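You operate a simulated robot arm through the tools that you are given. There is no shell and no other tool.

You are at the controls of a simulated two-armed robot. One attempt, no reset.

JOB
Clamp the plate marked H in the green-grip arm's nest and balance it.
Fine: load dial on the plate's letter, head resting in the green band.

Only the result counts: the job must be done as asked and must still hold three seconds after the hand-in. Knocking over, shifting, dropping, spilling or breaking anything else fails it.

ROBOT AND FRAMES
Two 7-joint arms with fingered hands on one trunk that stands fixed in place. Base frame: the origin is at the foot of the trunk, x ahead of it, y to its left, z up. Readings come in m, rad, newtons and seconds.
The left shoulder is at [0.07, 0.162, 1.396], the right one opposite. With the tool pointing down near the work surface each hand reaches from about 0.26 to 0.8 m from the base axis, measured 20 degrees to its own side. Payload 4 kg a hand.
Tool frame (each hand has its own): the origin (TCP) lies between the finger pads and is the grasp point; the fingertips stand 0.026 m ahead of it; z points along the fingers, y is the line along which they close. The gripper opens to 0.132 m; its body begins 0.073 m behind the TCP. The gripper is a hand of 4 fingers: y runs from the thumb to the fingers, the wrist lies at [0, 0, -0.224] in the tool frame.
Orientation is that of the tool frame in the base frame, as [roll, pitch, yaw] about the fixed x, y, z axes, in that order (R = Rz(yaw) Ry(pitch) Rx(roll)). With the fingers straight down and closing along the base's y, the tool's x points along the base's -x, its y along +y and its z along -z.

CONTROLS
- The arms move only by the tool arm_command. It takes "left_series", "right_series" or both (then of equal length, played together; a hand with none holds still); each is a list of rows, each a list of 6 numbers: the shift along the tool's x, y, z in m, then the turn, a rotation vector about the tool's x, y, z in rad. In form: [[tx, ty, tz, ax, ay, az], ...]. A call has 1 to 20 rows; each row is the pose to reach, as a shift and turn from the pose commanded when the call began, along the tool's axes at that moment. Rows are played at 5 a second. More than 0.05 m and 0.15 rad between two rows, and nothing of the call is played. Where a pose cannot be reached the arm comes as near as it can. A force on the tool above 70 N (or 10 N above the force at the start of the call, whichever is more), or a blocked arm, ends the call early, and 0.2 s more pass. In this call time passes only in rows, and 0.2 s behind the last. It gives the time, the measured TCP pose, the force on the tool (base axes), the opening and the grip force at its end, in the units of the frame above (readings bear some noise), with the torque about the TCP (base axes, N m) and any sound that the robot's microphone picked up.
- Cameras (640 x 400 px; columns grow to the right, rows downward): "scene" is now at [0.1324, -0.0384, 1.6306]; the picture's right is [-0.42, -0.91, 0.00], its down [-0.46, 0.22, -0.86] and it looks along [0.78, -0.36, -0.51] (base axes); focal length 286 px, centre (320, 200). "left" rides on the left gripper at [-0.073, 0.006, -0.094] in its tool frame; the picture's right is [-0.08, -1.00, 0.00], its down [0.78, -0.06, -0.62] and it looks along [0.61, -0.05, 0.79] (tool axes); focal length 230 px, centre (320, 200). "right" rides on the right gripper at [0.073, 0.006, -0.094] in its tool frame; the picture's right is [-0.08, 1.00, 0.00], its down [-0.78, -0.06, -0.62] and it looks along [-0.61, -0.05, 0.79] (tool axes); focal length 230 px, centre (320, 200). There is no depth. A picture from a camera that has moved, and an enlarged one, comes with that camera's place and axes in the base frame and with its lens.
- grab_frame(camera): a new picture of that camera. The clock stands still meanwhile.
- move_column(by): slides the trunk up (or, below 0, down) by that many m; the arms and the scene camera ride with it, the base frame stays. It gives what a move gives, with no picture.
- curl_fingers(finger1, finger2, finger3, thumb_bend, hand): sets how far each is bent, from 0 (flat) to 1 (curled in); at 0.3 the hand is open as for a grip, at 0.7 the pads meet at the TCP. One left out holds its place. A second passes; each finger stops where it meets its share of the squeeze, and holds until it gets a number again. It is the only way to open and close the hand. It gives what a move gives, with no picture; readings hold the bend of each and the force on the fingers (four entries, about 0 where the hand has none), thumb and palm.
- head_to(pan, tilt): turns the head with the scene camera to pan (to the left, within 1.501 rad either way) and tilt (down, from -0.506 to 1.204), counted from straight ahead of the robot. It gives what a move gives.
- close_up(camera, box): a new picture of the part [left, top, right, bottom] of that camera's present view, enlarged. The clock stands still meanwhile.
- job_done(): hands the job in; it is judged then, once.

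Places have to be worked out from the pictures, the camera data and where the tool is seen. Open the grippers and draw the arms clear of the work before you hand the job in, unless the task says otherwise.

The tools are called after "Call:" by a JSON object that holds its "op" and its "data". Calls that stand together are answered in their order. arm_command: Moves the arms, as the interface text tells. Its arguments: {"type":"object","properties":{"left_series":{"type":"array","items":{"type":"array","items":{"type":"number"}}},"right_series":{"type":"array","items":{"type":"array","items":{"type":"number"}}}},"required":[]} The other tools are called the same way: move_column (by) moves the trunk up or down; curl_fingers (finger1, finger2, finger3, thumb_bend, hand) moves the fingers one by one; head_to (pan, tilt) turns the head that bears the scene camera; grab_frame (camera) takes a picture; close_up (camera, box) takes an enlarged picture of a part of a camera's view; job_done () hands the job in.

At the start:

```text
t: 0.0
left_position: [0.4101, -0.0027, 1.5014]
left_tool_rot: [-3.141, 0.002, -3.141]
left_force: [0.2, 0.7, 0.7]
left_torque: [0.0, 0.0, 0.02]
left_finger_gap: 0.1318
left_grasp_force: 0.0
left_shape: jaw
left_bend: [0.3, 0.3, 0.3, 0.3]
left_finger forces: [0.0, 0.1, 0.1, 0.0, 0.1, 0.1]
right_position: [0.3923, -0.3482, 1.4184]
right_tool_rot: [-3.142, 0.0, -3.142]
right_force: [-0.1, 0.2, 0.7]
right_torque: [-0.05, 0.0, -0.02]
right_finger_gap: 0.1319
right_grasp_force: 0.0
right_shape: jaw
right_bend: [0.3, 0.3, 0.3, 0.3]
right_finger forces: [0.1, 0.0, 0.1, 0.1, 0.1, 0.1]
trunk travel left (down, up): [-0.875, 0.065]
head pan, tilt (commanded): [-0.435, 0.536]
```

scene: 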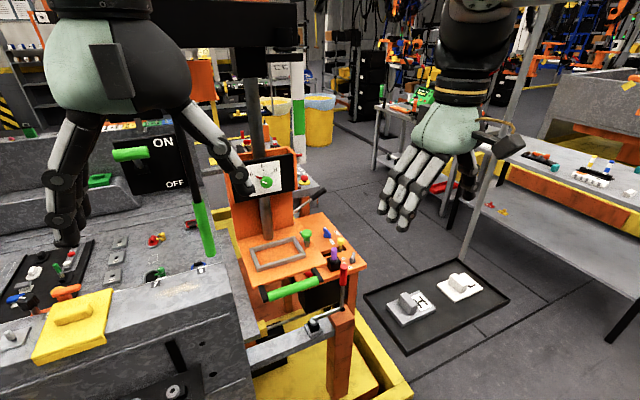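
right: 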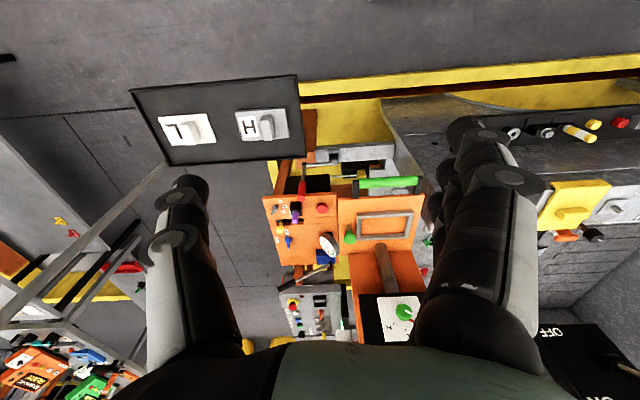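
left: 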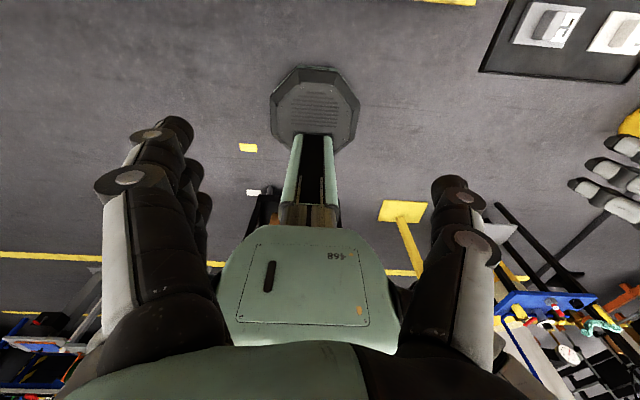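

I start by looking closely at the scene: the machine with the green grips is ahead, a tray with two plates (H and another) is to the right. I'll take enlarged views.

Call:
{"op": "grab_frame", "data": {"camera": "scene"}}

Call:
{"op": "close_up", "data": {"camera": "scene", "box": [160, 130, 400, 280]}}

Call:
{"op": "close_up", "data": {"camera": "scene", "box": [220, 210, 380, 310]}}

Call:
{"op": "close_up", "data": {"camera": "scene", "box": [360, 250, 520, 350]}}

Call:
{"op": "close_up", "data": {"camera": "scene", "box": [0, 230, 240, 380]}}

```text
taken
camera scene: at [0.1324, -0.0384, 1.6306], right [-0.42, -0.91, 0.0], down [-0.46, 0.22, -0.86], along [0.78, -0.36, -0.51], focal length 286 px, centre (320, 200)
```

scene: 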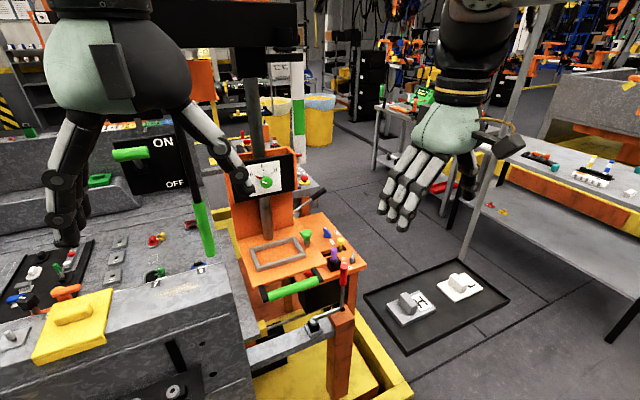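

```text
2.67 times, centred on (280, 205) of scene
camera zoom: at [0.1324, -0.0384, 1.6306], right [-0.42, -0.91, 0.0], down [-0.46, 0.22, -0.86], along [0.78, -0.36, -0.51], focal length 762 px, centre (427, 187)
```

zoom: 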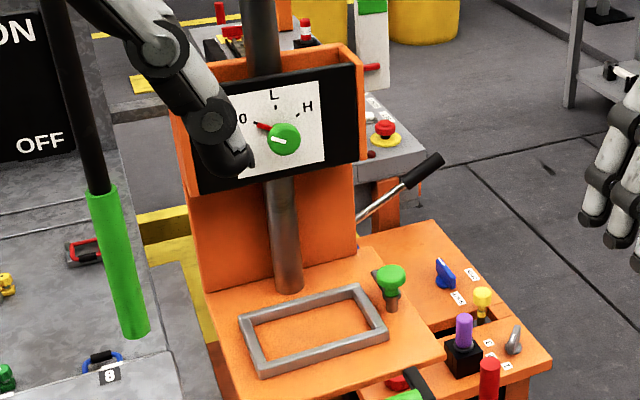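

```text
4.00 times, centred on (300, 260) of scene
camera zoom: at [0.1324, -0.0384, 1.6306], right [-0.42, -0.91, 0.0], down [-0.46, 0.22, -0.86], along [0.78, -0.36, -0.51], focal length 1142 px, centre (400, -40)
```

zoom: 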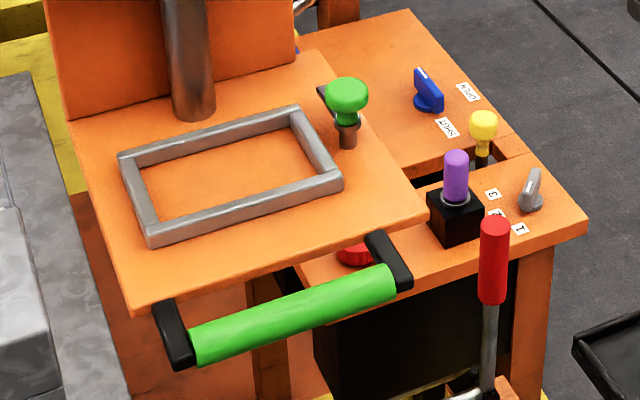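

```text
4.00 times, centred on (440, 300) of scene
camera zoom: at [0.1324, -0.0384, 1.6306], right [-0.42, -0.91, 0.0], down [-0.46, 0.22, -0.86], along [0.78, -0.36, -0.51], focal length 1142 px, centre (-160, -200)
```

zoom: 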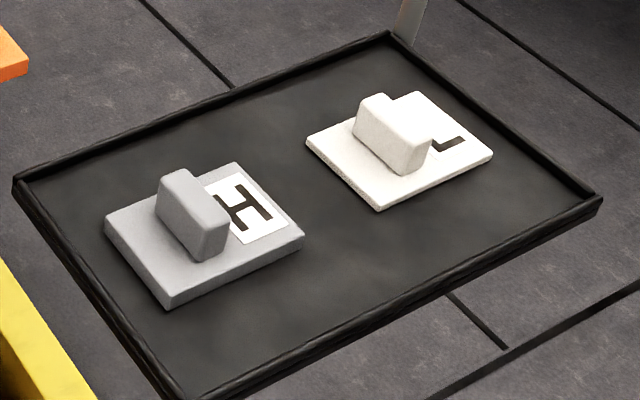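

```text
2.67 times, centred on (120, 305) of scene
camera zoom: at [0.1324, -0.0384, 1.6306], right [-0.42, -0.91, 0.0], down [-0.46, 0.22, -0.86], along [0.78, -0.36, -0.51], focal length 762 px, centre (853, -80)
```

zoom: 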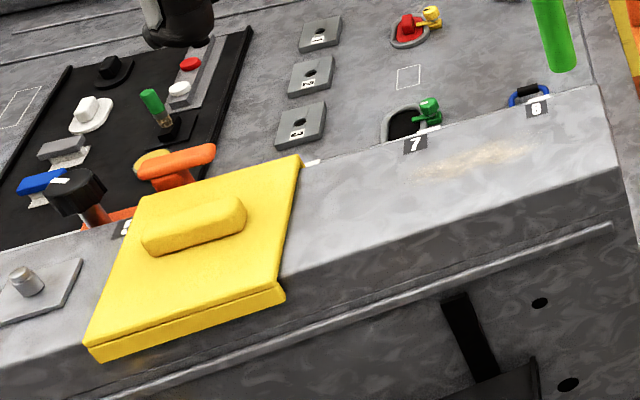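

The machine has a nest (grey frame), a green bar handle, a dial with 0/L/H, and a green knob. I'll look around with the head to see the rest before moving anything.

Call:
{"op": "head_to", "data": {"pan": 0.0, "tilt": 0.5}}

Call:
{"op": "grab_frame", "data": {"camera": "scene"}}

Call:
{"op": "close_up", "data": {"camera": "right", "box": [240, 80, 480, 230]}}

Call:
{"op": "close_up", "data": {"camera": "right", "box": [240, 200, 480, 350]}}

```text
t: 0.9
left_position: [0.4101, -0.0031, 1.5017]
left_tool_rot: [3.141, -0.001, 3.141]
left_force: [-0.4, -0.2, -0.2]
left_torque: [0.01, 0.03, -0.02]
left_finger_gap: 0.1317
left_grasp_force: 0.1
left_shape: jaw
left_bend: [0.3, 0.3, 0.3, 0.3]
left_finger forces: [0.0, 0.0, 0.0, 0.0, 0.0, 0.1]
right_position: [0.3932, -0.349, 1.4192]
right_tool_rot: [3.141, -0.001, 3.14]
right_force: [-0.2, -0.1, 0.6]
right_torque: [0.03, -0.03, -0.01]
right_finger_gap: 0.1319
right_grasp_force: 0.0
right_shape: jaw
right_bend: [0.3, 0.3, 0.3, 0.3]
right_finger forces: [0.0, 0.1, 0.1, 0.0, 0.1, 0.1]
trunk travel left (down, up): [-0.875, 0.065]
head pan, tilt (commanded): [0.0, 0.499]
```

```text
taken
camera scene: at [0.1416, -0.0006, 1.634], right [0.0, -1.0, 0.0], down [-0.48, 0.0, -0.88], along [0.88, 0.0, -0.48], focal length 286 px, centre (320, 200)
```

scene: 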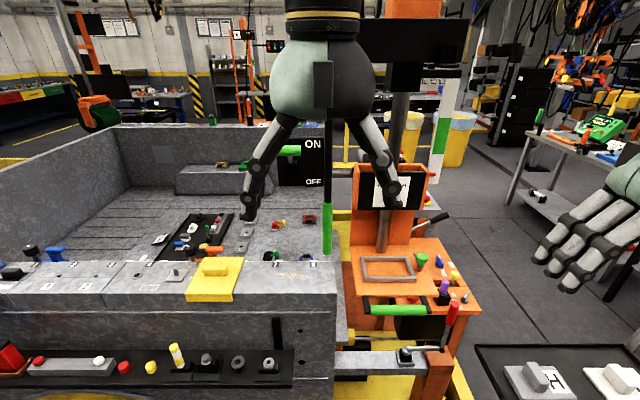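

```text
2.67 times, centred on (360, 155) of right
camera zoom: at [0.3209, -0.3431, 1.5127], right [0.08, 1.0, 0.0], down [0.78, -0.06, 0.62], along [0.61, -0.05, -0.79], focal length 614 px, centre (213, 320)
```

zoom: 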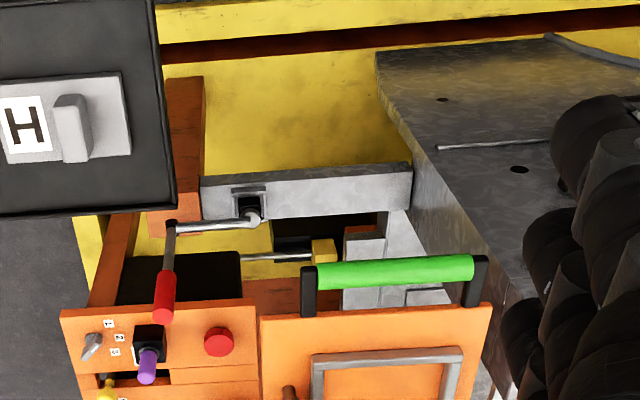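

```text
2.67 times, centred on (360, 275) of right
camera zoom: at [0.3209, -0.3431, 1.5127], right [0.08, 1.0, 0.0], down [0.78, -0.06, 0.62], along [0.61, -0.05, -0.79], focal length 614 px, centre (213, 0)
```

zoom: 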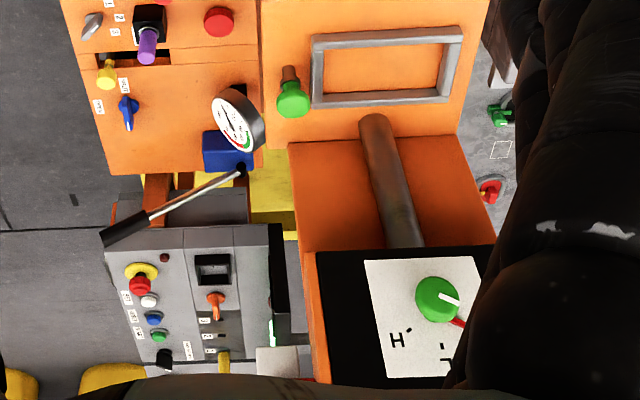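

The left hand blocks the view of the machine. I'll look upward and to the sides to see the upper part of the column and the white/green scale.

Call:
{"op": "head_to", "data": {"pan": -0.3, "tilt": 0.1}}

Call:
{"op": "grab_frame", "data": {"camera": "scene"}}

Call:
{"op": "close_up", "data": {"camera": "scene", "box": [200, 100, 520, 300]}}

```text
t: 1.8
left_position: [0.4096, -0.0032, 1.5012]
left_tool_rot: [-3.141, 0.0, 3.141]
left_force: [0.5, -0.2, 0.3]
left_torque: [0.01, 0.03, 0.02]
left_finger_gap: 0.1318
left_grasp_force: 0.1
left_shape: jaw
left_bend: [0.3, 0.3, 0.3, 0.3]
left_finger forces: [0.0, 0.0, 0.0, 0.0, 0.0, 0.0]
right_position: [0.3936, -0.3485, 1.4188]
right_tool_rot: [-3.14, 0.001, -3.14]
right_force: [-0.4, 1.0, 0.6]
right_torque: [0.0, 0.0, -0.02]
right_finger_gap: 0.132
right_grasp_force: 0.1
right_shape: jaw
right_bend: [0.3, 0.3, 0.3, 0.3]
right_finger forces: [0.0, 0.0, 0.1, 0.0, 0.1, 0.0]
trunk travel left (down, up): [-0.875, 0.065]
head pan, tilt (commanded): [-0.3, 0.099]
```

```text
taken
camera scene: at [0.1385, -0.0277, 1.6709], right [-0.3, -0.96, 0.0], down [-0.1, 0.03, -0.99], along [0.95, -0.29, -0.1], focal length 286 px, centre (320, 200)
```

scene: 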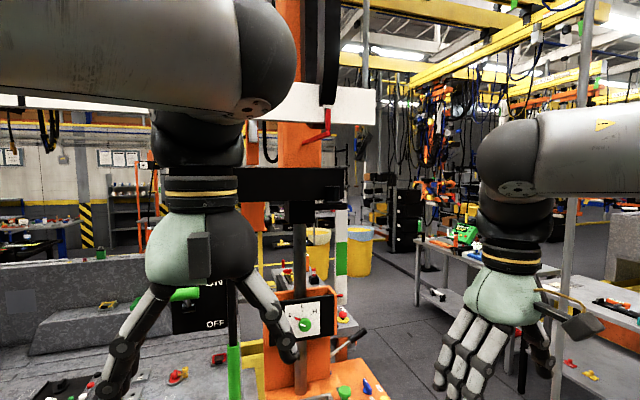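

```text
2.00 times, centred on (360, 200) of scene
camera zoom: at [0.1385, -0.0277, 1.6709], right [-0.3, -0.96, 0.0], down [-0.1, 0.03, -0.99], along [0.95, -0.29, -0.1], focal length 571 px, centre (240, 200)
```

zoom: 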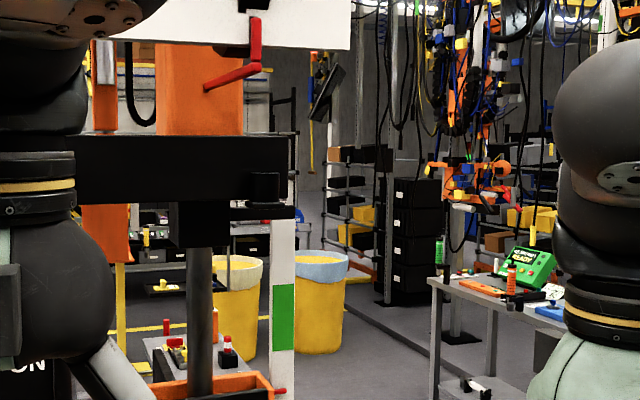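

The left hand hides a black horizontal arm with a hanging green-grip rod. I'll move the left hand sideways (+y) through free air to clear the view.

Call:
{"op": "arm_command", "data": {"left_series": [[0, 0.04, 0, 0, 0, 0], [0, 0.08, 0, 0, 0, 0], [0, 0.12, 0, 0, 0, 0], [0, 0.16, 0, 0, 0, 0], [0, 0.2, 0, 0, 0, 0], [0, 0.24, 0, 0, 0, 0], [0, 0.28, 0, 0, 0, 0], [0, 0.32, 0, 0, 0, 0], [0, 0.36, 0, 0, 0, 0], [0, 0.4, 0, 0, 0, 0]]}}

Call:
{"op": "grab_frame", "data": {"camera": "scene"}}

Call:
{"op": "head_to", "data": {"pan": -0.2, "tilt": 0.5}}

Call:
{"op": "grab_frame", "data": {"camera": "scene"}}

Call:
{"op": "grab_frame", "data": {"camera": "left"}}

Call:
{"op": "close_up", "data": {"camera": "scene", "box": [200, 0, 440, 150]}}

Call:
{"op": "close_up", "data": {"camera": "scene", "box": [200, 130, 440, 280]}}

Call:
{"op": "close_up", "data": {"camera": "scene", "box": [200, 250, 440, 400]}}

```text
t: 4.0
left_position: [0.4527, 0.305, 1.4377]
left_tool_rot: [3.141, 0.002, 3.139]
left_force: [0.8, 0.2, -0.4]
left_torque: [0.0, -0.04, -0.01]
left_finger_gap: 0.1319
left_grasp_force: 0.1
left_shape: jaw
left_bend: [0.3, 0.3, 0.3, 0.3]
left_finger forces: [0.0, 0.0, 0.0, 0.0, 0.1, 0.1]
left hand out of reach, approached as far as the arm can: row 4, 5, 6, 7, 8, 9, 10
right_position: [0.3948, -0.3474, 1.4185]
right_tool_rot: [3.141, 0.0, -3.142]
right_force: [0.5, 0.7, -0.3]
right_torque: [-0.02, -0.02, 0.0]
right_finger_gap: 0.1317
right_grasp_force: 0.1
right_shape: jaw
right_bend: [0.3, 0.3, 0.3, 0.3]
right_finger forces: [0.0, 0.1, 0.0, 0.0, 0.0, 0.1]
trunk travel left (down, up): [-0.875, 0.065]
head pan, tilt (commanded): [-0.3, 0.099]
```

```text
taken
camera scene: at [0.14, -0.0265, 1.6709], right [-0.3, -0.96, 0.0], down [-0.1, 0.03, -0.99], along [0.95, -0.29, -0.1], focal length 286 px, centre (320, 200)
```

scene: 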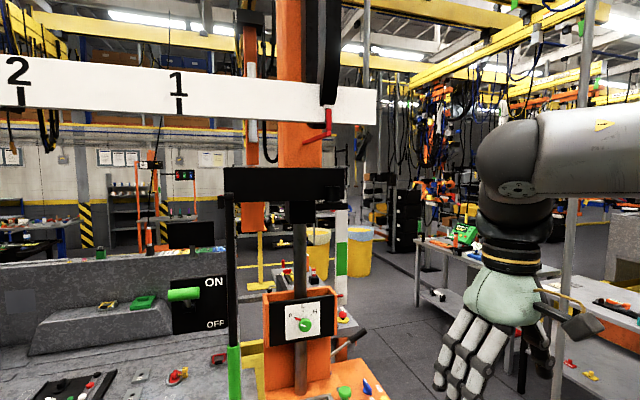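

```text
t: 4.8
left_position: [0.4503, 0.3028, 1.4374]
left_tool_rot: [3.141, 0.003, -3.14]
left_force: [0.4, 0.9, 0.0]
left_torque: [-0.01, 0.02, 0.01]
left_finger_gap: 0.1319
left_grasp_force: 0.0
left_shape: jaw
left_bend: [0.3, 0.3, 0.3, 0.3]
left_finger forces: [0.0, 0.0, 0.1, 0.1, 0.0, 0.0]
right_position: [0.3944, -0.3468, 1.4187]
right_tool_rot: [3.141, 0.0, -3.14]
right_force: [0.5, -0.6, -0.1]
right_torque: [0.03, -0.03, -0.03]
right_finger_gap: 0.1319
right_grasp_force: 0.1
right_shape: jaw
right_bend: [0.3, 0.3, 0.3, 0.3]
right_finger forces: [0.1, 0.0, 0.1, 0.1, 0.1, 0.0]
trunk travel left (down, up): [-0.875, 0.065]
head pan, tilt (commanded): [-0.201, 0.499]
```

```text
taken
camera scene: at [0.1398, -0.0184, 1.634], right [-0.2, -0.98, 0.0], down [-0.47, 0.1, -0.88], along [0.86, -0.18, -0.48], focal length 286 px, centre (320, 200)
```

scene: 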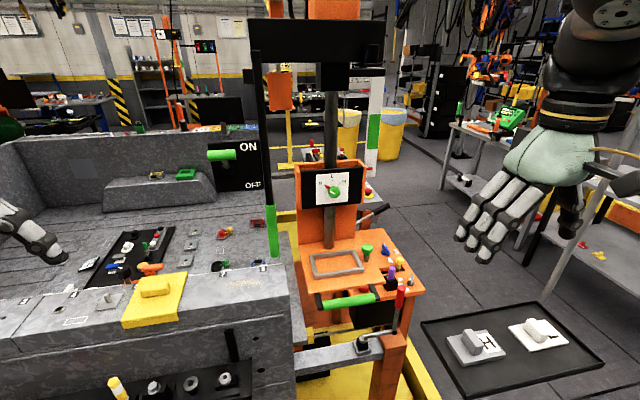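

```text
taken
camera left: at [0.5233, 0.309, 1.5326], right [0.08, -1.0, 0.0], down [-0.79, -0.06, 0.62], along [-0.61, -0.05, -0.79], focal length 230 px, centre (320, 200)
```

left: 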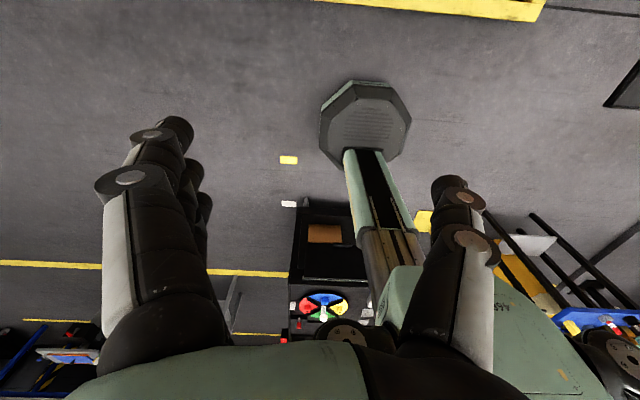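

```text
2.67 times, centred on (320, 75) of scene
camera zoom: at [0.1398, -0.0184, 1.634], right [-0.2, -0.98, 0.0], down [-0.47, 0.1, -0.88], along [0.86, -0.18, -0.48], focal length 762 px, centre (320, 533)
```

zoom: 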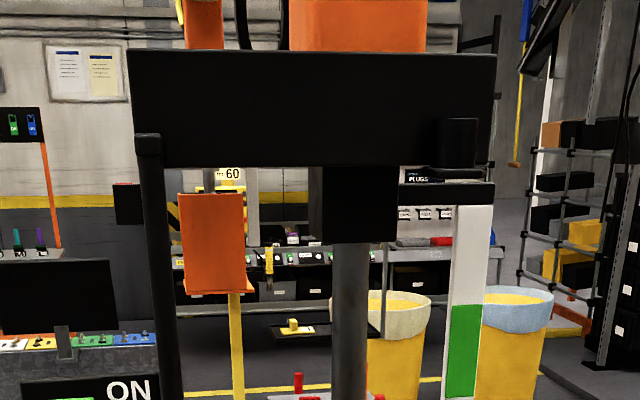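

```text
2.67 times, centred on (320, 205) of scene
camera zoom: at [0.1398, -0.0184, 1.634], right [-0.2, -0.98, 0.0], down [-0.47, 0.1, -0.88], along [0.86, -0.18, -0.48], focal length 762 px, centre (320, 187)
```

zoom: 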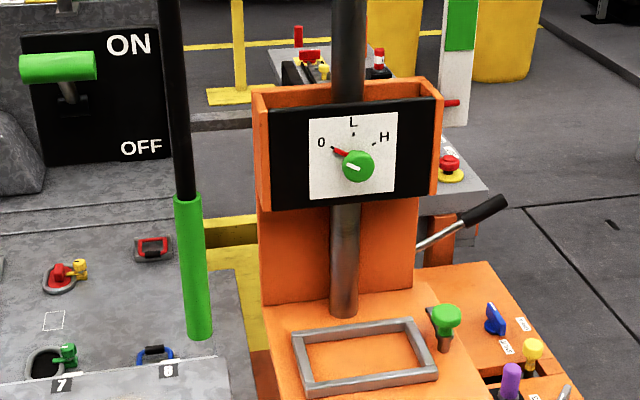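

```text
2.67 times, centred on (320, 325) of scene
camera zoom: at [0.1398, -0.0184, 1.634], right [-0.2, -0.98, 0.0], down [-0.47, 0.1, -0.88], along [0.86, -0.18, -0.48], focal length 762 px, centre (320, -133)
```

zoom: 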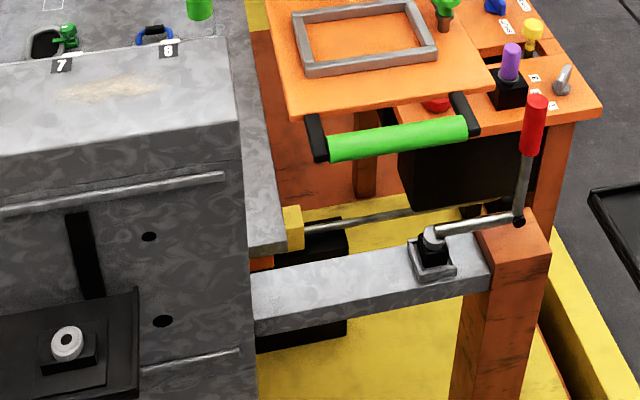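

Rough triangulation: nest near [0.78,-0.20,1.05], dial knob near [0.83,-0.20,1.27], bar handle near [0.66,-0.19,1.02], H plate near [0.52,-0.50,0.95]. I'll look further at the overhead structure and right/left parts to understand which mechanism is which.

Call:
{"op": "head_to", "data": {"pan": -0.1, "tilt": -0.3}}

Call:
{"op": "grab_frame", "data": {"camera": "scene"}}

Call:
{"op": "head_to", "data": {"pan": 0.5, "tilt": 0.4}}

Call:
{"op": "grab_frame", "data": {"camera": "scene"}}

Call:
{"op": "head_to", "data": {"pan": -0.8, "tilt": 0.5}}

Call:
{"op": "grab_frame", "data": {"camera": "scene"}}

Call:
{"op": "head_to", "data": {"pan": -0.4, "tilt": 0.9}}

Call:
{"op": "grab_frame", "data": {"camera": "scene"}}

```text
t: 6.0
left_position: [0.4504, 0.3032, 1.4379]
left_tool_rot: [3.141, 0.002, 3.141]
left_force: [0.1, 0.6, 0.0]
left_torque: [0.01, -0.02, 0.01]
left_finger_gap: 0.1321
left_grasp_force: 0.1
left_shape: jaw
left_bend: [0.3, 0.3, 0.3, 0.3]
left_finger forces: [0.0, 0.1, 0.1, 0.0, 0.0, 0.1]
right_position: [0.3931, -0.3484, 1.4178]
right_tool_rot: [3.141, -0.001, 3.14]
right_force: [-0.1, 0.0, -0.4]
right_torque: [0.02, -0.02, 0.01]
right_finger_gap: 0.132
right_grasp_force: 0.0
right_shape: jaw
right_bend: [0.3, 0.3, 0.3, 0.3]
right_finger forces: [0.0, 0.1, 0.1, 0.0, 0.1, 0.1]
trunk travel left (down, up): [-0.875, 0.065]
head pan, tilt (commanded): [-0.099, -0.3]
```

```text
taken
camera scene: at [0.1291, -0.0081, 1.7055], right [-0.1, -0.99, 0.0], down [0.29, -0.03, -0.96], along [0.95, -0.1, 0.29], focal length 286 px, centre (320, 200)
```

scene: 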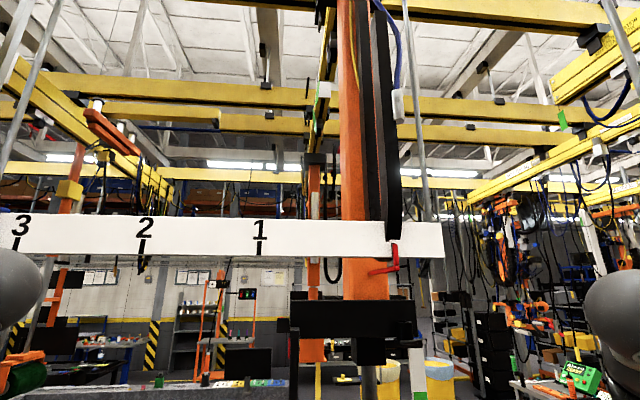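

```text
t: 7.0
left_position: [0.4501, 0.302, 1.4365]
left_tool_rot: [3.141, 0.002, -3.141]
left_force: [0.7, -0.3, -0.2]
left_torque: [0.01, 0.0, 0.01]
left_finger_gap: 0.1318
left_grasp_force: 0.2
left_shape: jaw
left_bend: [0.3, 0.3, 0.3, 0.3]
left_finger forces: [0.1, 0.1, 0.1, 0.0, 0.0, 0.0]
right_position: [0.3934, -0.3485, 1.4177]
right_tool_rot: [-3.14, 0.0, 3.141]
right_force: [0.8, 0.8, 0.2]
right_torque: [0.01, 0.01, -0.02]
right_finger_gap: 0.132
right_grasp_force: 0.1
right_shape: jaw
right_bend: [0.3, 0.3, 0.3, 0.3]
right_finger forces: [0.1, 0.0, 0.0, 0.0, 0.0, 0.0]
trunk travel left (down, up): [-0.875, 0.065]
head pan, tilt (commanded): [0.499, 0.4]
```

```text
taken
camera scene: at [0.1319, 0.0438, 1.6432], right [0.48, -0.88, 0.0], down [-0.34, -0.19, -0.92], along [0.81, 0.44, -0.39], focal length 286 px, centre (320, 200)
```

scene: 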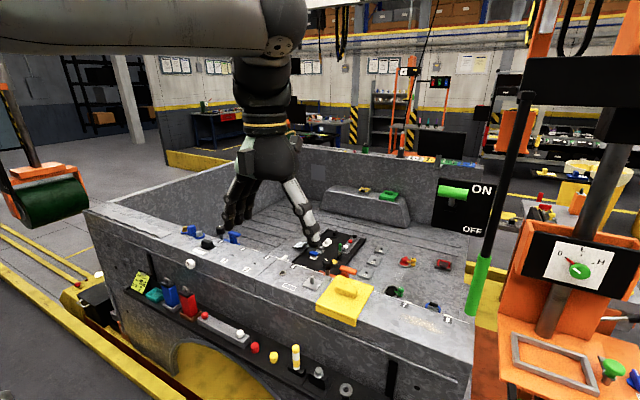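

```text
t: 8.5
left_position: [0.4503, 0.3026, 1.4377]
left_tool_rot: [-3.14, 0.002, 3.14]
left_force: [0.3, 0.2, 0.4]
left_torque: [0.02, 0.0, 0.0]
left_finger_gap: 0.1319
left_grasp_force: 0.1
left_shape: jaw
left_bend: [0.3, 0.3, 0.3, 0.3]
left_finger forces: [0.1, 0.0, 0.0, 0.0, 0.0, 0.0]
right_position: [0.3934, -0.3476, 1.4193]
right_tool_rot: [-3.141, -0.001, -3.141]
right_force: [0.7, 0.4, 0.0]
right_torque: [-0.01, 0.0, 0.0]
right_finger_gap: 0.1315
right_grasp_force: 0.0
right_shape: jaw
right_bend: [0.3, 0.3, 0.3, 0.3]
right_finger forces: [0.0, 0.0, 0.0, 0.0, 0.1, 0.1]
trunk travel left (down, up): [-0.875, 0.065]
head pan, tilt (commanded): [-0.799, 0.499]
```

```text
taken
camera scene: at [0.1141, -0.0655, 1.634], right [-0.72, -0.7, 0.0], down [-0.33, 0.34, -0.88], along [0.61, -0.63, -0.48], focal length 286 px, centre (320, 200)
```

scene: 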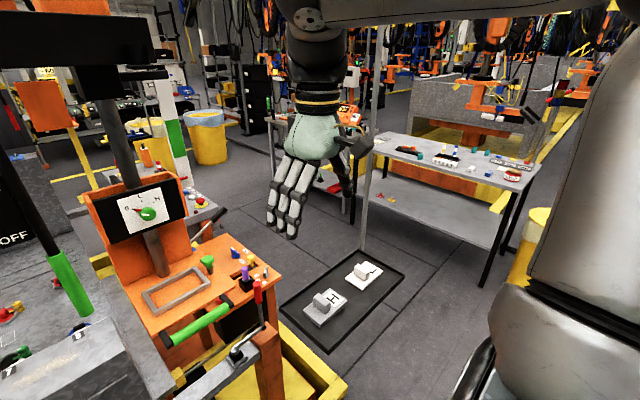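

```text
t: 9.4
left_position: [0.4506, 0.3027, 1.4378]
left_tool_rot: [3.14, 0.002, 3.141]
left_force: [-0.2, -0.6, -0.3]
left_torque: [0.04, -0.02, 0.02]
left_finger_gap: 0.132
left_grasp_force: 0.0
left_shape: jaw
left_bend: [0.3, 0.3, 0.3, 0.3]
left_finger forces: [0.0, 0.0, 0.0, 0.0, 0.0, 0.1]
right_position: [0.3935, -0.3479, 1.4199]
right_tool_rot: [3.141, 0.0, -3.141]
right_force: [-0.1, 0.3, 0.1]
right_torque: [-0.02, 0.01, 0.02]
right_finger_gap: 0.1318
right_grasp_force: 0.1
right_shape: jaw
right_bend: [0.3, 0.3, 0.3, 0.3]
right_finger forces: [0.0, 0.0, 0.0, 0.1, 0.0, 0.1]
trunk travel left (down, up): [-0.875, 0.065]
head pan, tilt (commanded): [-0.4, 0.901]
```

```text
taken
camera scene: at [0.1201, -0.0298, 1.6002], right [-0.39, -0.92, 0.0], down [-0.72, 0.31, -0.62], along [0.57, -0.24, -0.78], focal length 286 px, centre (320, 200)
```

scene: 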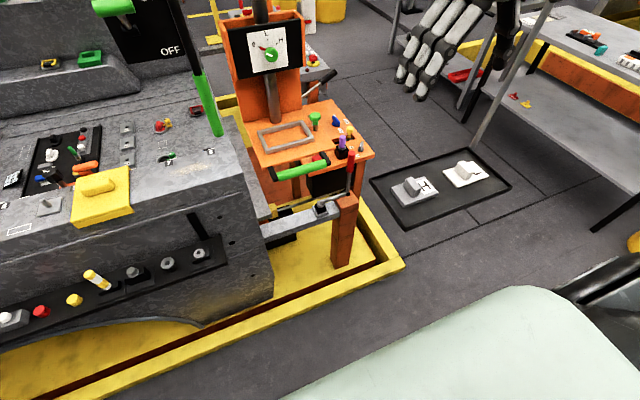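

The overall layout is clear: the orange head with nest, clamp knob, dial and bar handle slides on the grey rod beside the white/green scale. I'll bring the right hand above the handle area so its camera gets a closer look at the nest, clamp and dial.

Call:
{"op": "arm_command", "data": {"right_series": [[-0.03, 0.018, 0.014, 0, 0, 0], [-0.06, 0.036, 0.028, 0, 0, 0], [-0.09, 0.054, 0.042, 0, 0, 0], [-0.12, 0.072, 0.056, 0, 0, 0], [-0.15, 0.09, 0.07, 0, 0, 0], [-0.18, 0.108, 0.084, 0, 0, 0], [-0.2, 0.13, 0.1, 0, 0, 0]]}}

Call:
{"op": "grab_frame", "data": {"camera": "right"}}

Call:
{"op": "close_up", "data": {"camera": "right", "box": [220, 60, 460, 210]}}

Call:
{"op": "close_up", "data": {"camera": "right", "box": [220, 180, 460, 330]}}

```text
t: 11.0
left_position: [0.4514, 0.3035, 1.4383]
left_tool_rot: [3.141, 0.001, -3.141]
left_force: [1.0, -1.4, -0.6]
left_torque: [0.02, 0.08, 0.02]
left_finger_gap: 0.1319
left_grasp_force: 0.0
left_shape: jaw
left_bend: [0.3, 0.3, 0.3, 0.3]
left_finger forces: [0.0, 0.0, 0.0, 0.0, 0.0, 0.1]
right_position: [0.5549, -0.2461, 1.2993]
right_tool_rot: [3.134, 0.009, 3.14]
right_force: [-0.2, 0.3, -0.6]
right_torque: [0.0, 0.02, -0.01]
right_finger_gap: 0.1319
right_grasp_force: 0.0
right_shape: jaw
right_bend: [0.3, 0.3, 0.3, 0.3]
right_finger forces: [0.0, 0.0, 0.0, 0.0, 0.0, 0.0]
right hand out of reach, approached as far as the arm can: row 5, 6, 7
trunk travel left (down, up): [-0.875, 0.065]
head pan, tilt (commanded): [-0.4, 0.901]
```

```text
taken
camera right: at [0.4812, -0.2416, 1.3923], right [0.08, 1.0, 0.01], down [0.78, -0.07, 0.62], along [0.62, -0.04, -0.78], focal length 230 px, centre (320, 200)
```

right: 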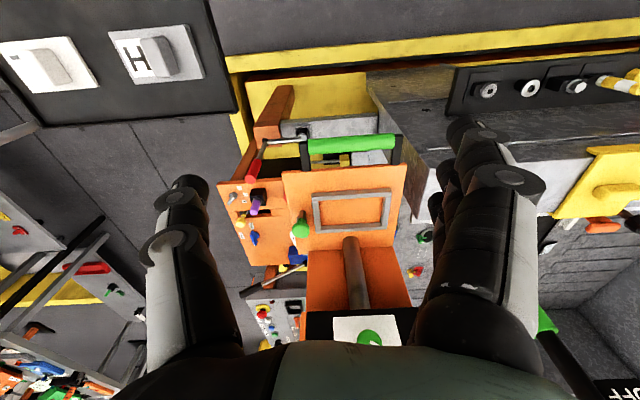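

```text
2.67 times, centred on (340, 135) of right
camera zoom: at [0.4812, -0.2416, 1.3923], right [0.08, 1.0, 0.01], down [0.78, -0.07, 0.62], along [0.62, -0.04, -0.78], focal length 614 px, centre (267, 373)
```

zoom: 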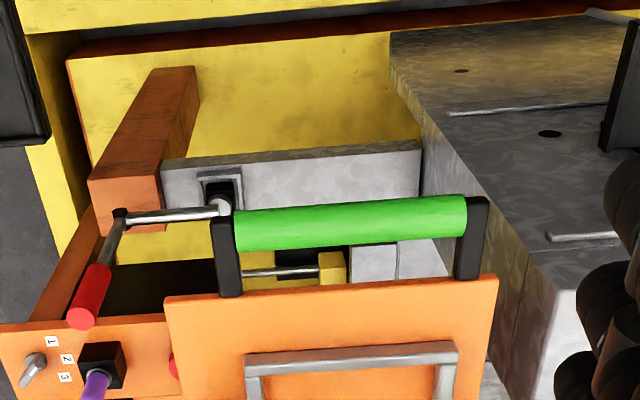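

```text
2.67 times, centred on (340, 255) of right
camera zoom: at [0.4812, -0.2416, 1.3923], right [0.08, 1.0, 0.01], down [0.78, -0.07, 0.62], along [0.62, -0.04, -0.78], focal length 614 px, centre (267, 53)
```

zoom: 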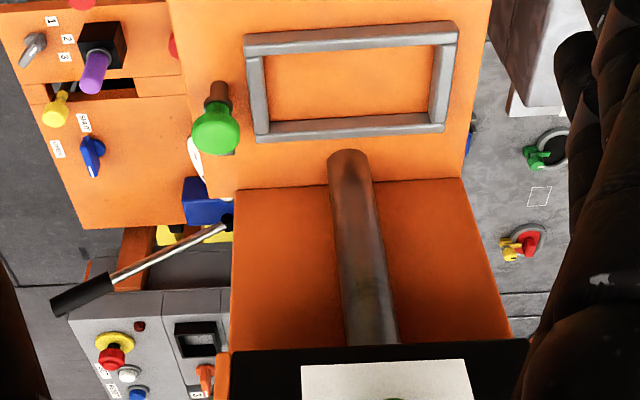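

The nest frame comes out as roughly x 0.730–0.834, y −0.274…−0.130, well aligned with the base axes. Now I'll zoom on the H plate in this view and on the clamp.

Call:
{"op": "close_up", "data": {"camera": "right", "box": [80, 0, 240, 100]}}

Call:
{"op": "close_up", "data": {"camera": "right", "box": [260, 180, 420, 280]}}

Call:
{"op": "head_to", "data": {"pan": -0.25, "tilt": 0.55}}

Call:
{"op": "grab_frame", "data": {"camera": "scene"}}

Call:
{"op": "close_up", "data": {"camera": "scene", "box": [270, 190, 430, 290]}}

```text
4.00 times, centred on (160, 50) of right
camera zoom: at [0.4812, -0.2416, 1.3923], right [0.08, 1.0, 0.01], down [0.78, -0.07, 0.62], along [0.62, -0.04, -0.78], focal length 920 px, centre (960, 800)
```

zoom: 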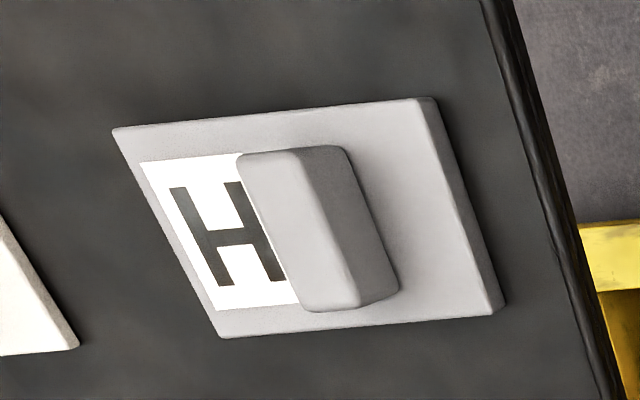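

```text
4.00 times, centred on (340, 230) of right
camera zoom: at [0.4812, -0.2416, 1.3923], right [0.08, 1.0, 0.01], down [0.78, -0.07, 0.62], along [0.62, -0.04, -0.78], focal length 920 px, centre (240, 80)
```

zoom: 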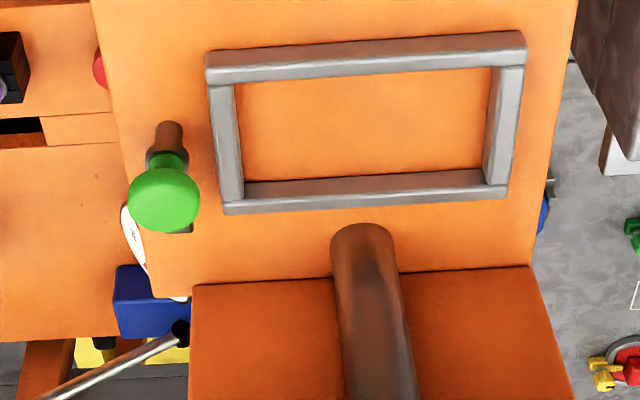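

```text
t: 11.8
left_position: [0.4512, 0.3034, 1.4371]
left_tool_rot: [-3.142, 0.002, -3.141]
left_force: [0.5, 1.1, 1.0]
left_torque: [0.0, 0.0, -0.04]
left_finger_gap: 0.1317
left_grasp_force: 0.1
left_shape: jaw
left_bend: [0.3, 0.3, 0.3, 0.3]
left_finger forces: [0.0, 0.1, 0.0, 0.1, 0.0, 0.1]
right_position: [0.5525, -0.2456, 1.2989]
right_tool_rot: [3.137, 0.009, -3.142]
right_force: [0.6, -0.1, -0.1]
right_torque: [0.01, -0.01, 0.01]
right_finger_gap: 0.1317
right_grasp_force: 0.0
right_shape: jaw
right_bend: [0.3, 0.3, 0.3, 0.3]
right_finger forces: [0.0, 0.0, 0.0, 0.0, 0.1, 0.1]
trunk travel left (down, up): [-0.875, 0.065]
head pan, tilt (commanded): [-0.25, 0.55]
```

```text
taken
camera scene: at [0.1377, -0.0225, 1.6293], right [-0.25, -0.97, 0.0], down [-0.51, 0.13, -0.85], along [0.83, -0.21, -0.52], focal length 286 px, centre (320, 200)
```

scene: 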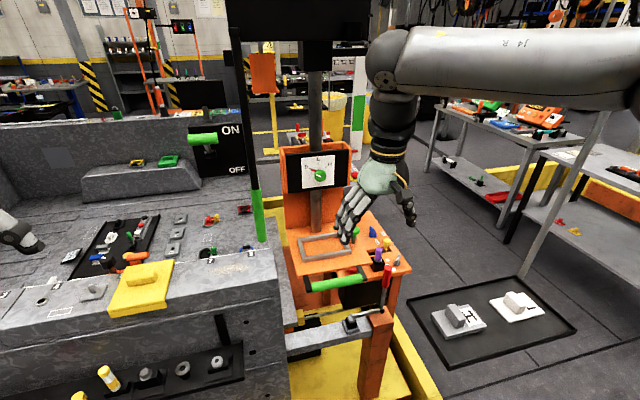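

```text
4.00 times, centred on (350, 240) of scene
camera zoom: at [0.1377, -0.0225, 1.6293], right [-0.25, -0.97, 0.0], down [-0.51, 0.13, -0.85], along [0.83, -0.21, -0.52], focal length 1142 px, centre (200, 40)
```

zoom: 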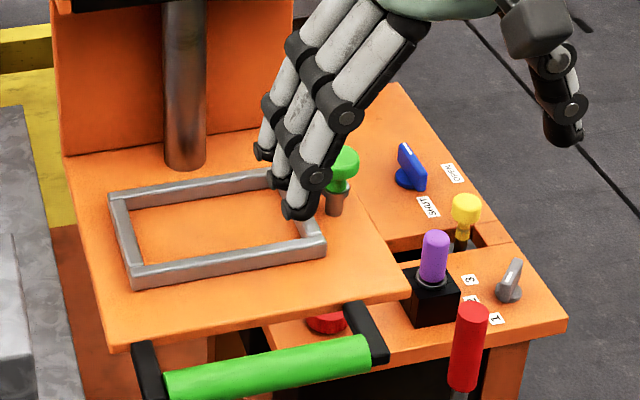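

From both cameras: H plate top is near z≈0.966, plate spans x 0.474–0.546, y −0.556…−0.437, with its handle at about [0.509, −0.484], top z≈1.0, thin along y. I'll raise the trunk first to improve downward reach.

Call:
{"op": "move_column", "data": {"by": 0.06}}

```text
t: 12.8
left_position: [0.4507, 0.3039, 1.4983]
left_tool_rot: [-3.141, 0.002, 3.142]
left_force: [0.2, 0.1, 1.0]
left_torque: [0.04, -0.03, 0.06]
left_finger_gap: 0.1318
left_grasp_force: 0.0
left_shape: jaw
left_bend: [0.3, 0.3, 0.3, 0.3]
left_finger forces: [0.0, 0.0, 0.1, 0.0, 0.1, 0.0]
right_position: [0.553, -0.2465, 1.3584]
right_tool_rot: [3.134, 0.009, 3.141]
right_force: [-0.7, 0.0, 0.4]
right_torque: [0.0, 0.02, 0.0]
right_finger_gap: 0.1317
right_grasp_force: 0.2
right_shape: jaw
right_bend: [0.3, 0.3, 0.3, 0.3]
right_finger forces: [0.0, 0.0, 0.0, 0.0, 0.0, 0.1]
trunk travel left (down, up): [-0.935, 0.005]
head pan, tilt (commanded): [-0.25, 0.55]
```

Trunk is up. Now the right hand moves over the H plate, staying high (z≈1.15), with the tool tilted 0.3 rad forward.

Call:
{"op": "arm_command", "data": {"right_series": [[0.0055, -0.0297, 0.026, 0, -0.0375, 0], [0.011, -0.0594, 0.052, 0, -0.075, 0], [0.0165, -0.0891, 0.078, 0, -0.1125, 0], [0.022, -0.1188, 0.104, 0, -0.15, 0], [0.0275, -0.1484, 0.13, 0, -0.1875, 0], [0.033, -0.1781, 0.156, 0, -0.225, 0], [0.0385, -0.2078, 0.182, 0, -0.2625, 0], [0.044, -0.2375, 0.208, 0, -0.3, 0], [0.044, -0.2375, 0.208, 0, -0.3, 0]]}}

Call:
{"op": "grab_frame", "data": {"camera": "right"}}

Call:
{"op": "head_to", "data": {"pan": -0.6, "tilt": 0.6}}

Call:
{"op": "grab_frame", "data": {"camera": "scene"}}

```text
t: 14.8
left_position: [0.4512, 0.303, 1.4976]
left_tool_rot: [-3.14, 0.002, -3.141]
left_force: [-0.8, -0.4, -0.6]
left_torque: [0.01, 0.02, 0.03]
left_finger_gap: 0.1317
left_grasp_force: 0.1
left_shape: jaw
left_bend: [0.3, 0.3, 0.3, 0.3]
left_finger forces: [0.1, 0.1, 0.0, 0.0, 0.1, 0.0]
right_position: [0.5103, -0.4808, 1.1499]
right_tool_rot: [3.133, 0.309, 3.139]
right_force: [0.2, -0.6, -0.4]
right_torque: [-0.02, -0.03, 0.0]
right_finger_gap: 0.1319
right_grasp_force: 0.1
right_shape: jaw
right_bend: [0.3, 0.3, 0.3, 0.3]
right_finger forces: [0.1, 0.0, 0.0, 0.1, 0.0, 0.0]
trunk travel left (down, up): [-0.935, 0.005]
head pan, tilt (commanded): [-0.25, 0.55]
```

```text
taken
camera right: at [0.4138, -0.4766, 1.2168], right [0.07, 1.0, 0.03], down [0.56, -0.07, 0.83], along [0.83, -0.04, -0.56], focal length 230 px, centre (320, 200)
```

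right: 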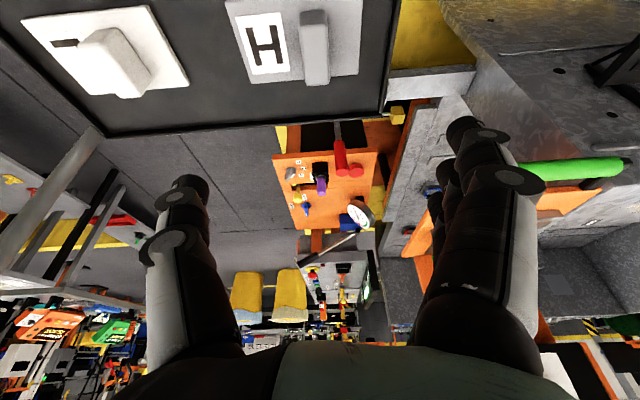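

```text
t: 15.6
left_position: [0.4519, 0.3038, 1.4974]
left_tool_rot: [-3.14, 0.002, 3.14]
left_force: [0.4, 0.5, -0.5]
left_torque: [-0.02, 0.03, 0.02]
left_finger_gap: 0.1319
left_grasp_force: 0.1
left_shape: jaw
left_bend: [0.3, 0.3, 0.3, 0.3]
left_finger forces: [0.0, 0.0, 0.1, 0.0, 0.0, 0.0]
right_position: [0.5118, -0.4806, 1.1497]
right_tool_rot: [3.134, 0.307, 3.138]
right_force: [-0.6, -1.0, 0.0]
right_torque: [0.01, 0.02, 0.01]
right_finger_gap: 0.1318
right_grasp_force: 0.1
right_shape: jaw
right_bend: [0.3, 0.3, 0.3, 0.3]
right_finger forces: [0.1, 0.1, 0.0, 0.0, 0.0, 0.0]
trunk travel left (down, up): [-0.935, 0.005]
head pan, tilt (commanded): [-0.6, 0.6]
```

```text
taken
camera scene: at [0.1238, -0.0496, 1.6849], right [-0.56, -0.83, 0.0], down [-0.47, 0.32, -0.83], along [0.68, -0.47, -0.56], focal length 286 px, centre (320, 200)
```

scene: 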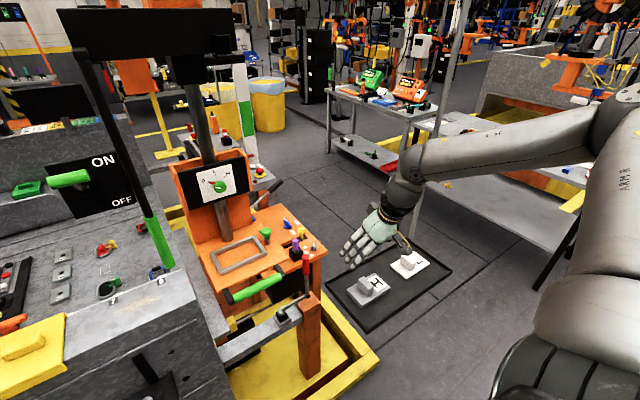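

The hand is above the tray. I'll zoom on the plate in the right camera for a refined handle location.

Call:
{"op": "close_up", "data": {"camera": "right", "box": [220, 0, 380, 100]}}

Call:
{"op": "close_up", "data": {"camera": "scene", "box": [320, 220, 480, 320]}}

```text
4.00 times, centred on (300, 50) of right
camera zoom: at [0.4139, -0.4761, 1.2171], right [0.07, 1.0, 0.03], down [0.56, -0.07, 0.83], along [0.82, -0.04, -0.56], focal length 920 px, centre (400, 800)
```

zoom: 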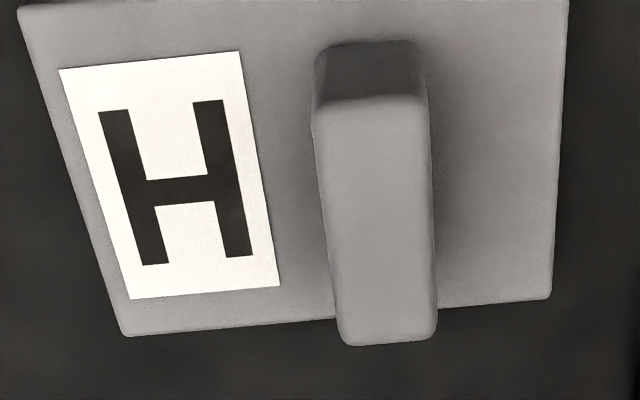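

```text
4.00 times, centred on (400, 270) of scene
camera zoom: at [0.1238, -0.0496, 1.6849], right [-0.56, -0.83, 0.0], down [-0.47, 0.32, -0.83], along [0.68, -0.47, -0.56], focal length 1142 px, centre (0, -80)
```

zoom: 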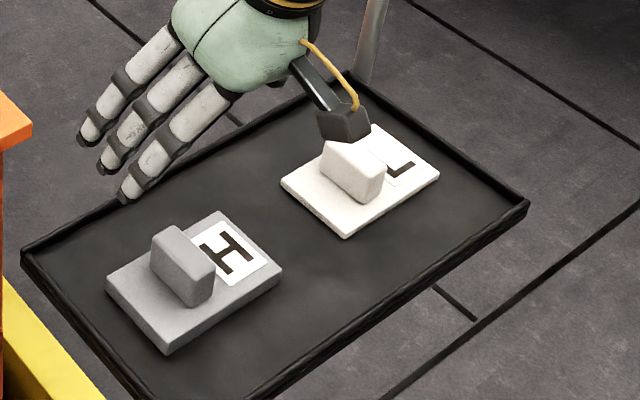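

The handle centre is at about [0.510, −0.481], thickness ~22 mm along y, consistent across views. I'll partly close the right hand to keep clear of the L plate before descending, and check its shape.

Call:
{"op": "curl_fingers", "data": {"hand": "right", "finger1": 0.45, "finger2": 0.45, "finger3": 0.45, "thumb_bend": 0.45}}

Call:
{"op": "grab_frame", "data": {"camera": "right"}}

Call:
{"op": "close_up", "data": {"camera": "scene", "box": [320, 220, 480, 320]}}

```text
t: 16.6
left_position: [0.451, 0.3022, 1.4977]
left_tool_rot: [-3.141, 0.001, 3.141]
left_force: [-0.1, 1.1, 0.7]
left_torque: [-0.01, 0.01, 0.0]
left_finger_gap: 0.1319
left_grasp_force: 0.0
left_shape: jaw
left_bend: [0.3, 0.3, 0.3, 0.3]
left_finger forces: [0.0, 0.0, 0.1, 0.0, 0.0, 0.0]
right_position: [0.511, -0.4809, 1.1489]
right_tool_rot: [3.134, 0.311, 3.139]
right_force: [-0.8, -0.8, -0.2]
right_torque: [0.05, 0.0, 0.03]
right_finger_gap: 0.0883
right_grasp_force: 0.1
right_shape: fingers
right_bend: [0.45, 0.45, 0.45, 0.45]
right_finger forces: [0.0, 0.1, 0.0, 0.0, 0.0, 0.0]
trunk travel left (down, up): [-0.935, 0.005]
head pan, tilt (commanded): [-0.6, 0.6]
```

```text
taken
camera right: at [0.4137, -0.4767, 1.2169], right [0.07, 1.0, 0.03], down [0.56, -0.07, 0.83], along [0.82, -0.04, -0.56], focal length 230 px, centre (320, 200)
```

right: 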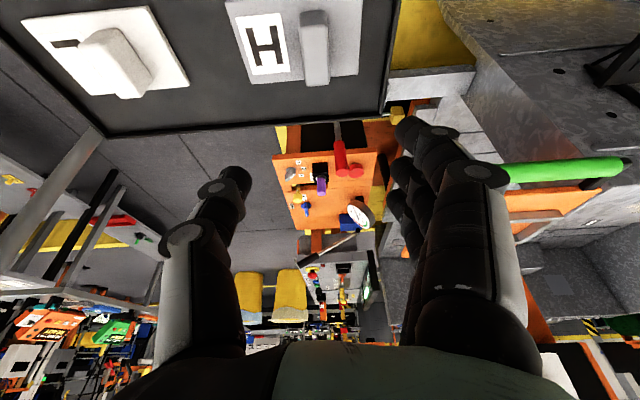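

```text
4.00 times, centred on (400, 270) of scene
camera zoom: at [0.1235, -0.0506, 1.6849], right [-0.57, -0.82, 0.0], down [-0.47, 0.32, -0.82], along [0.68, -0.47, -0.57], focal length 1142 px, centre (0, -80)
```

zoom: 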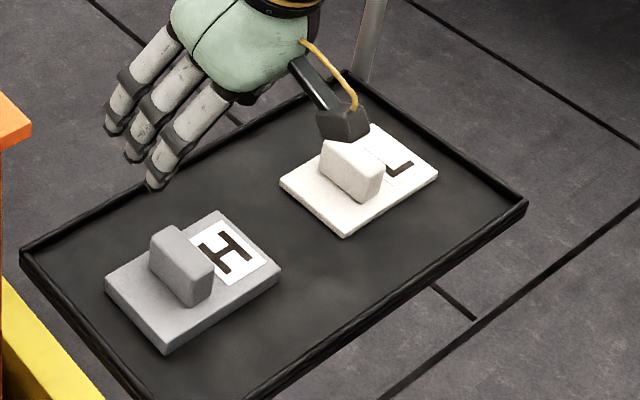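

Gap is now 0.088 m. I descend over the handle to TCP z≈1.003, with fingertips staying just above the plate top.

Call:
{"op": "arm_command", "data": {"right_series": [[0.0119, -0.0003, 0.035, 0, 0, 0], [0.0238, -0.0006, 0.07, 0, 0, 0], [0.0358, -0.0009, 0.105, 0, 0, 0], [0.0431, -0.001, 0.1266, 0, 0, 0], [0.0477, -0.0011, 0.1395, 0, 0, 0]]}}

Call:
{"op": "grab_frame", "data": {"camera": "right"}}

Call:
{"op": "close_up", "data": {"camera": "scene", "box": [320, 220, 480, 320]}}

```text
t: 17.8
left_position: [0.4499, 0.3038, 1.4983]
left_tool_rot: [3.141, 0.001, 3.14]
left_force: [0.2, 0.2, 0.3]
left_torque: [-0.01, 0.02, 0.0]
left_finger_gap: 0.1319
left_grasp_force: 0.0
left_shape: jaw
left_bend: [0.3, 0.3, 0.3, 0.3]
left_finger forces: [0.1, 0.0, 0.0, 0.0, 0.0, 0.0]
right_position: [0.5068, -0.4812, 1.001]
right_tool_rot: [3.132, 0.309, 3.139]
right_force: [-0.5, 0.6, 0.9]
right_torque: [0.04, 0.05, 0.02]
right_finger_gap: 0.0881
right_grasp_force: 0.6
right_shape: fingers
right_bend: [0.45, 0.45, 0.45, 0.45]
right_finger forces: [0.8, 0.0, 0.0, 0.1, 0.1, 0.0]
trunk travel left (down, up): [-0.935, 0.005]
head pan, tilt (commanded): [-0.6, 0.6]
```

```text
taken
camera right: at [0.4102, -0.4767, 1.0689], right [0.07, 1.0, 0.03], down [0.56, -0.07, 0.83], along [0.82, -0.04, -0.56], focal length 230 px, centre (320, 200)
```

right: 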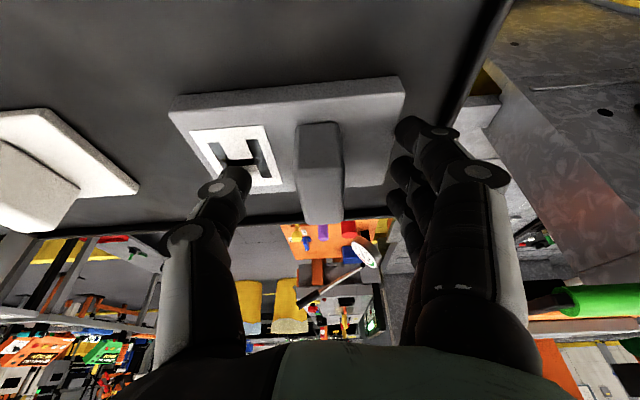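

```text
4.00 times, centred on (400, 270) of scene
camera zoom: at [0.1239, -0.0505, 1.6849], right [-0.57, -0.82, 0.0], down [-0.47, 0.32, -0.82], along [0.68, -0.47, -0.57], focal length 1142 px, centre (0, -80)
```

zoom: 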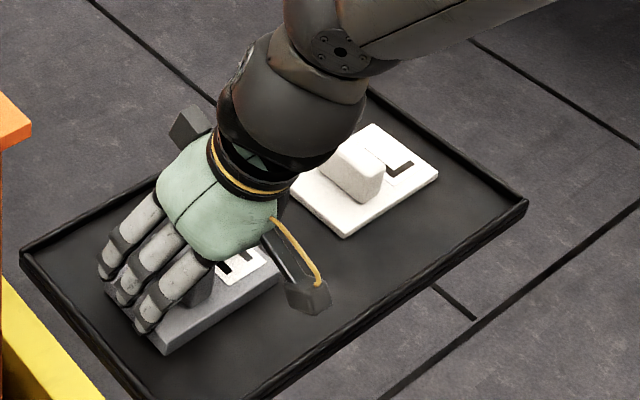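

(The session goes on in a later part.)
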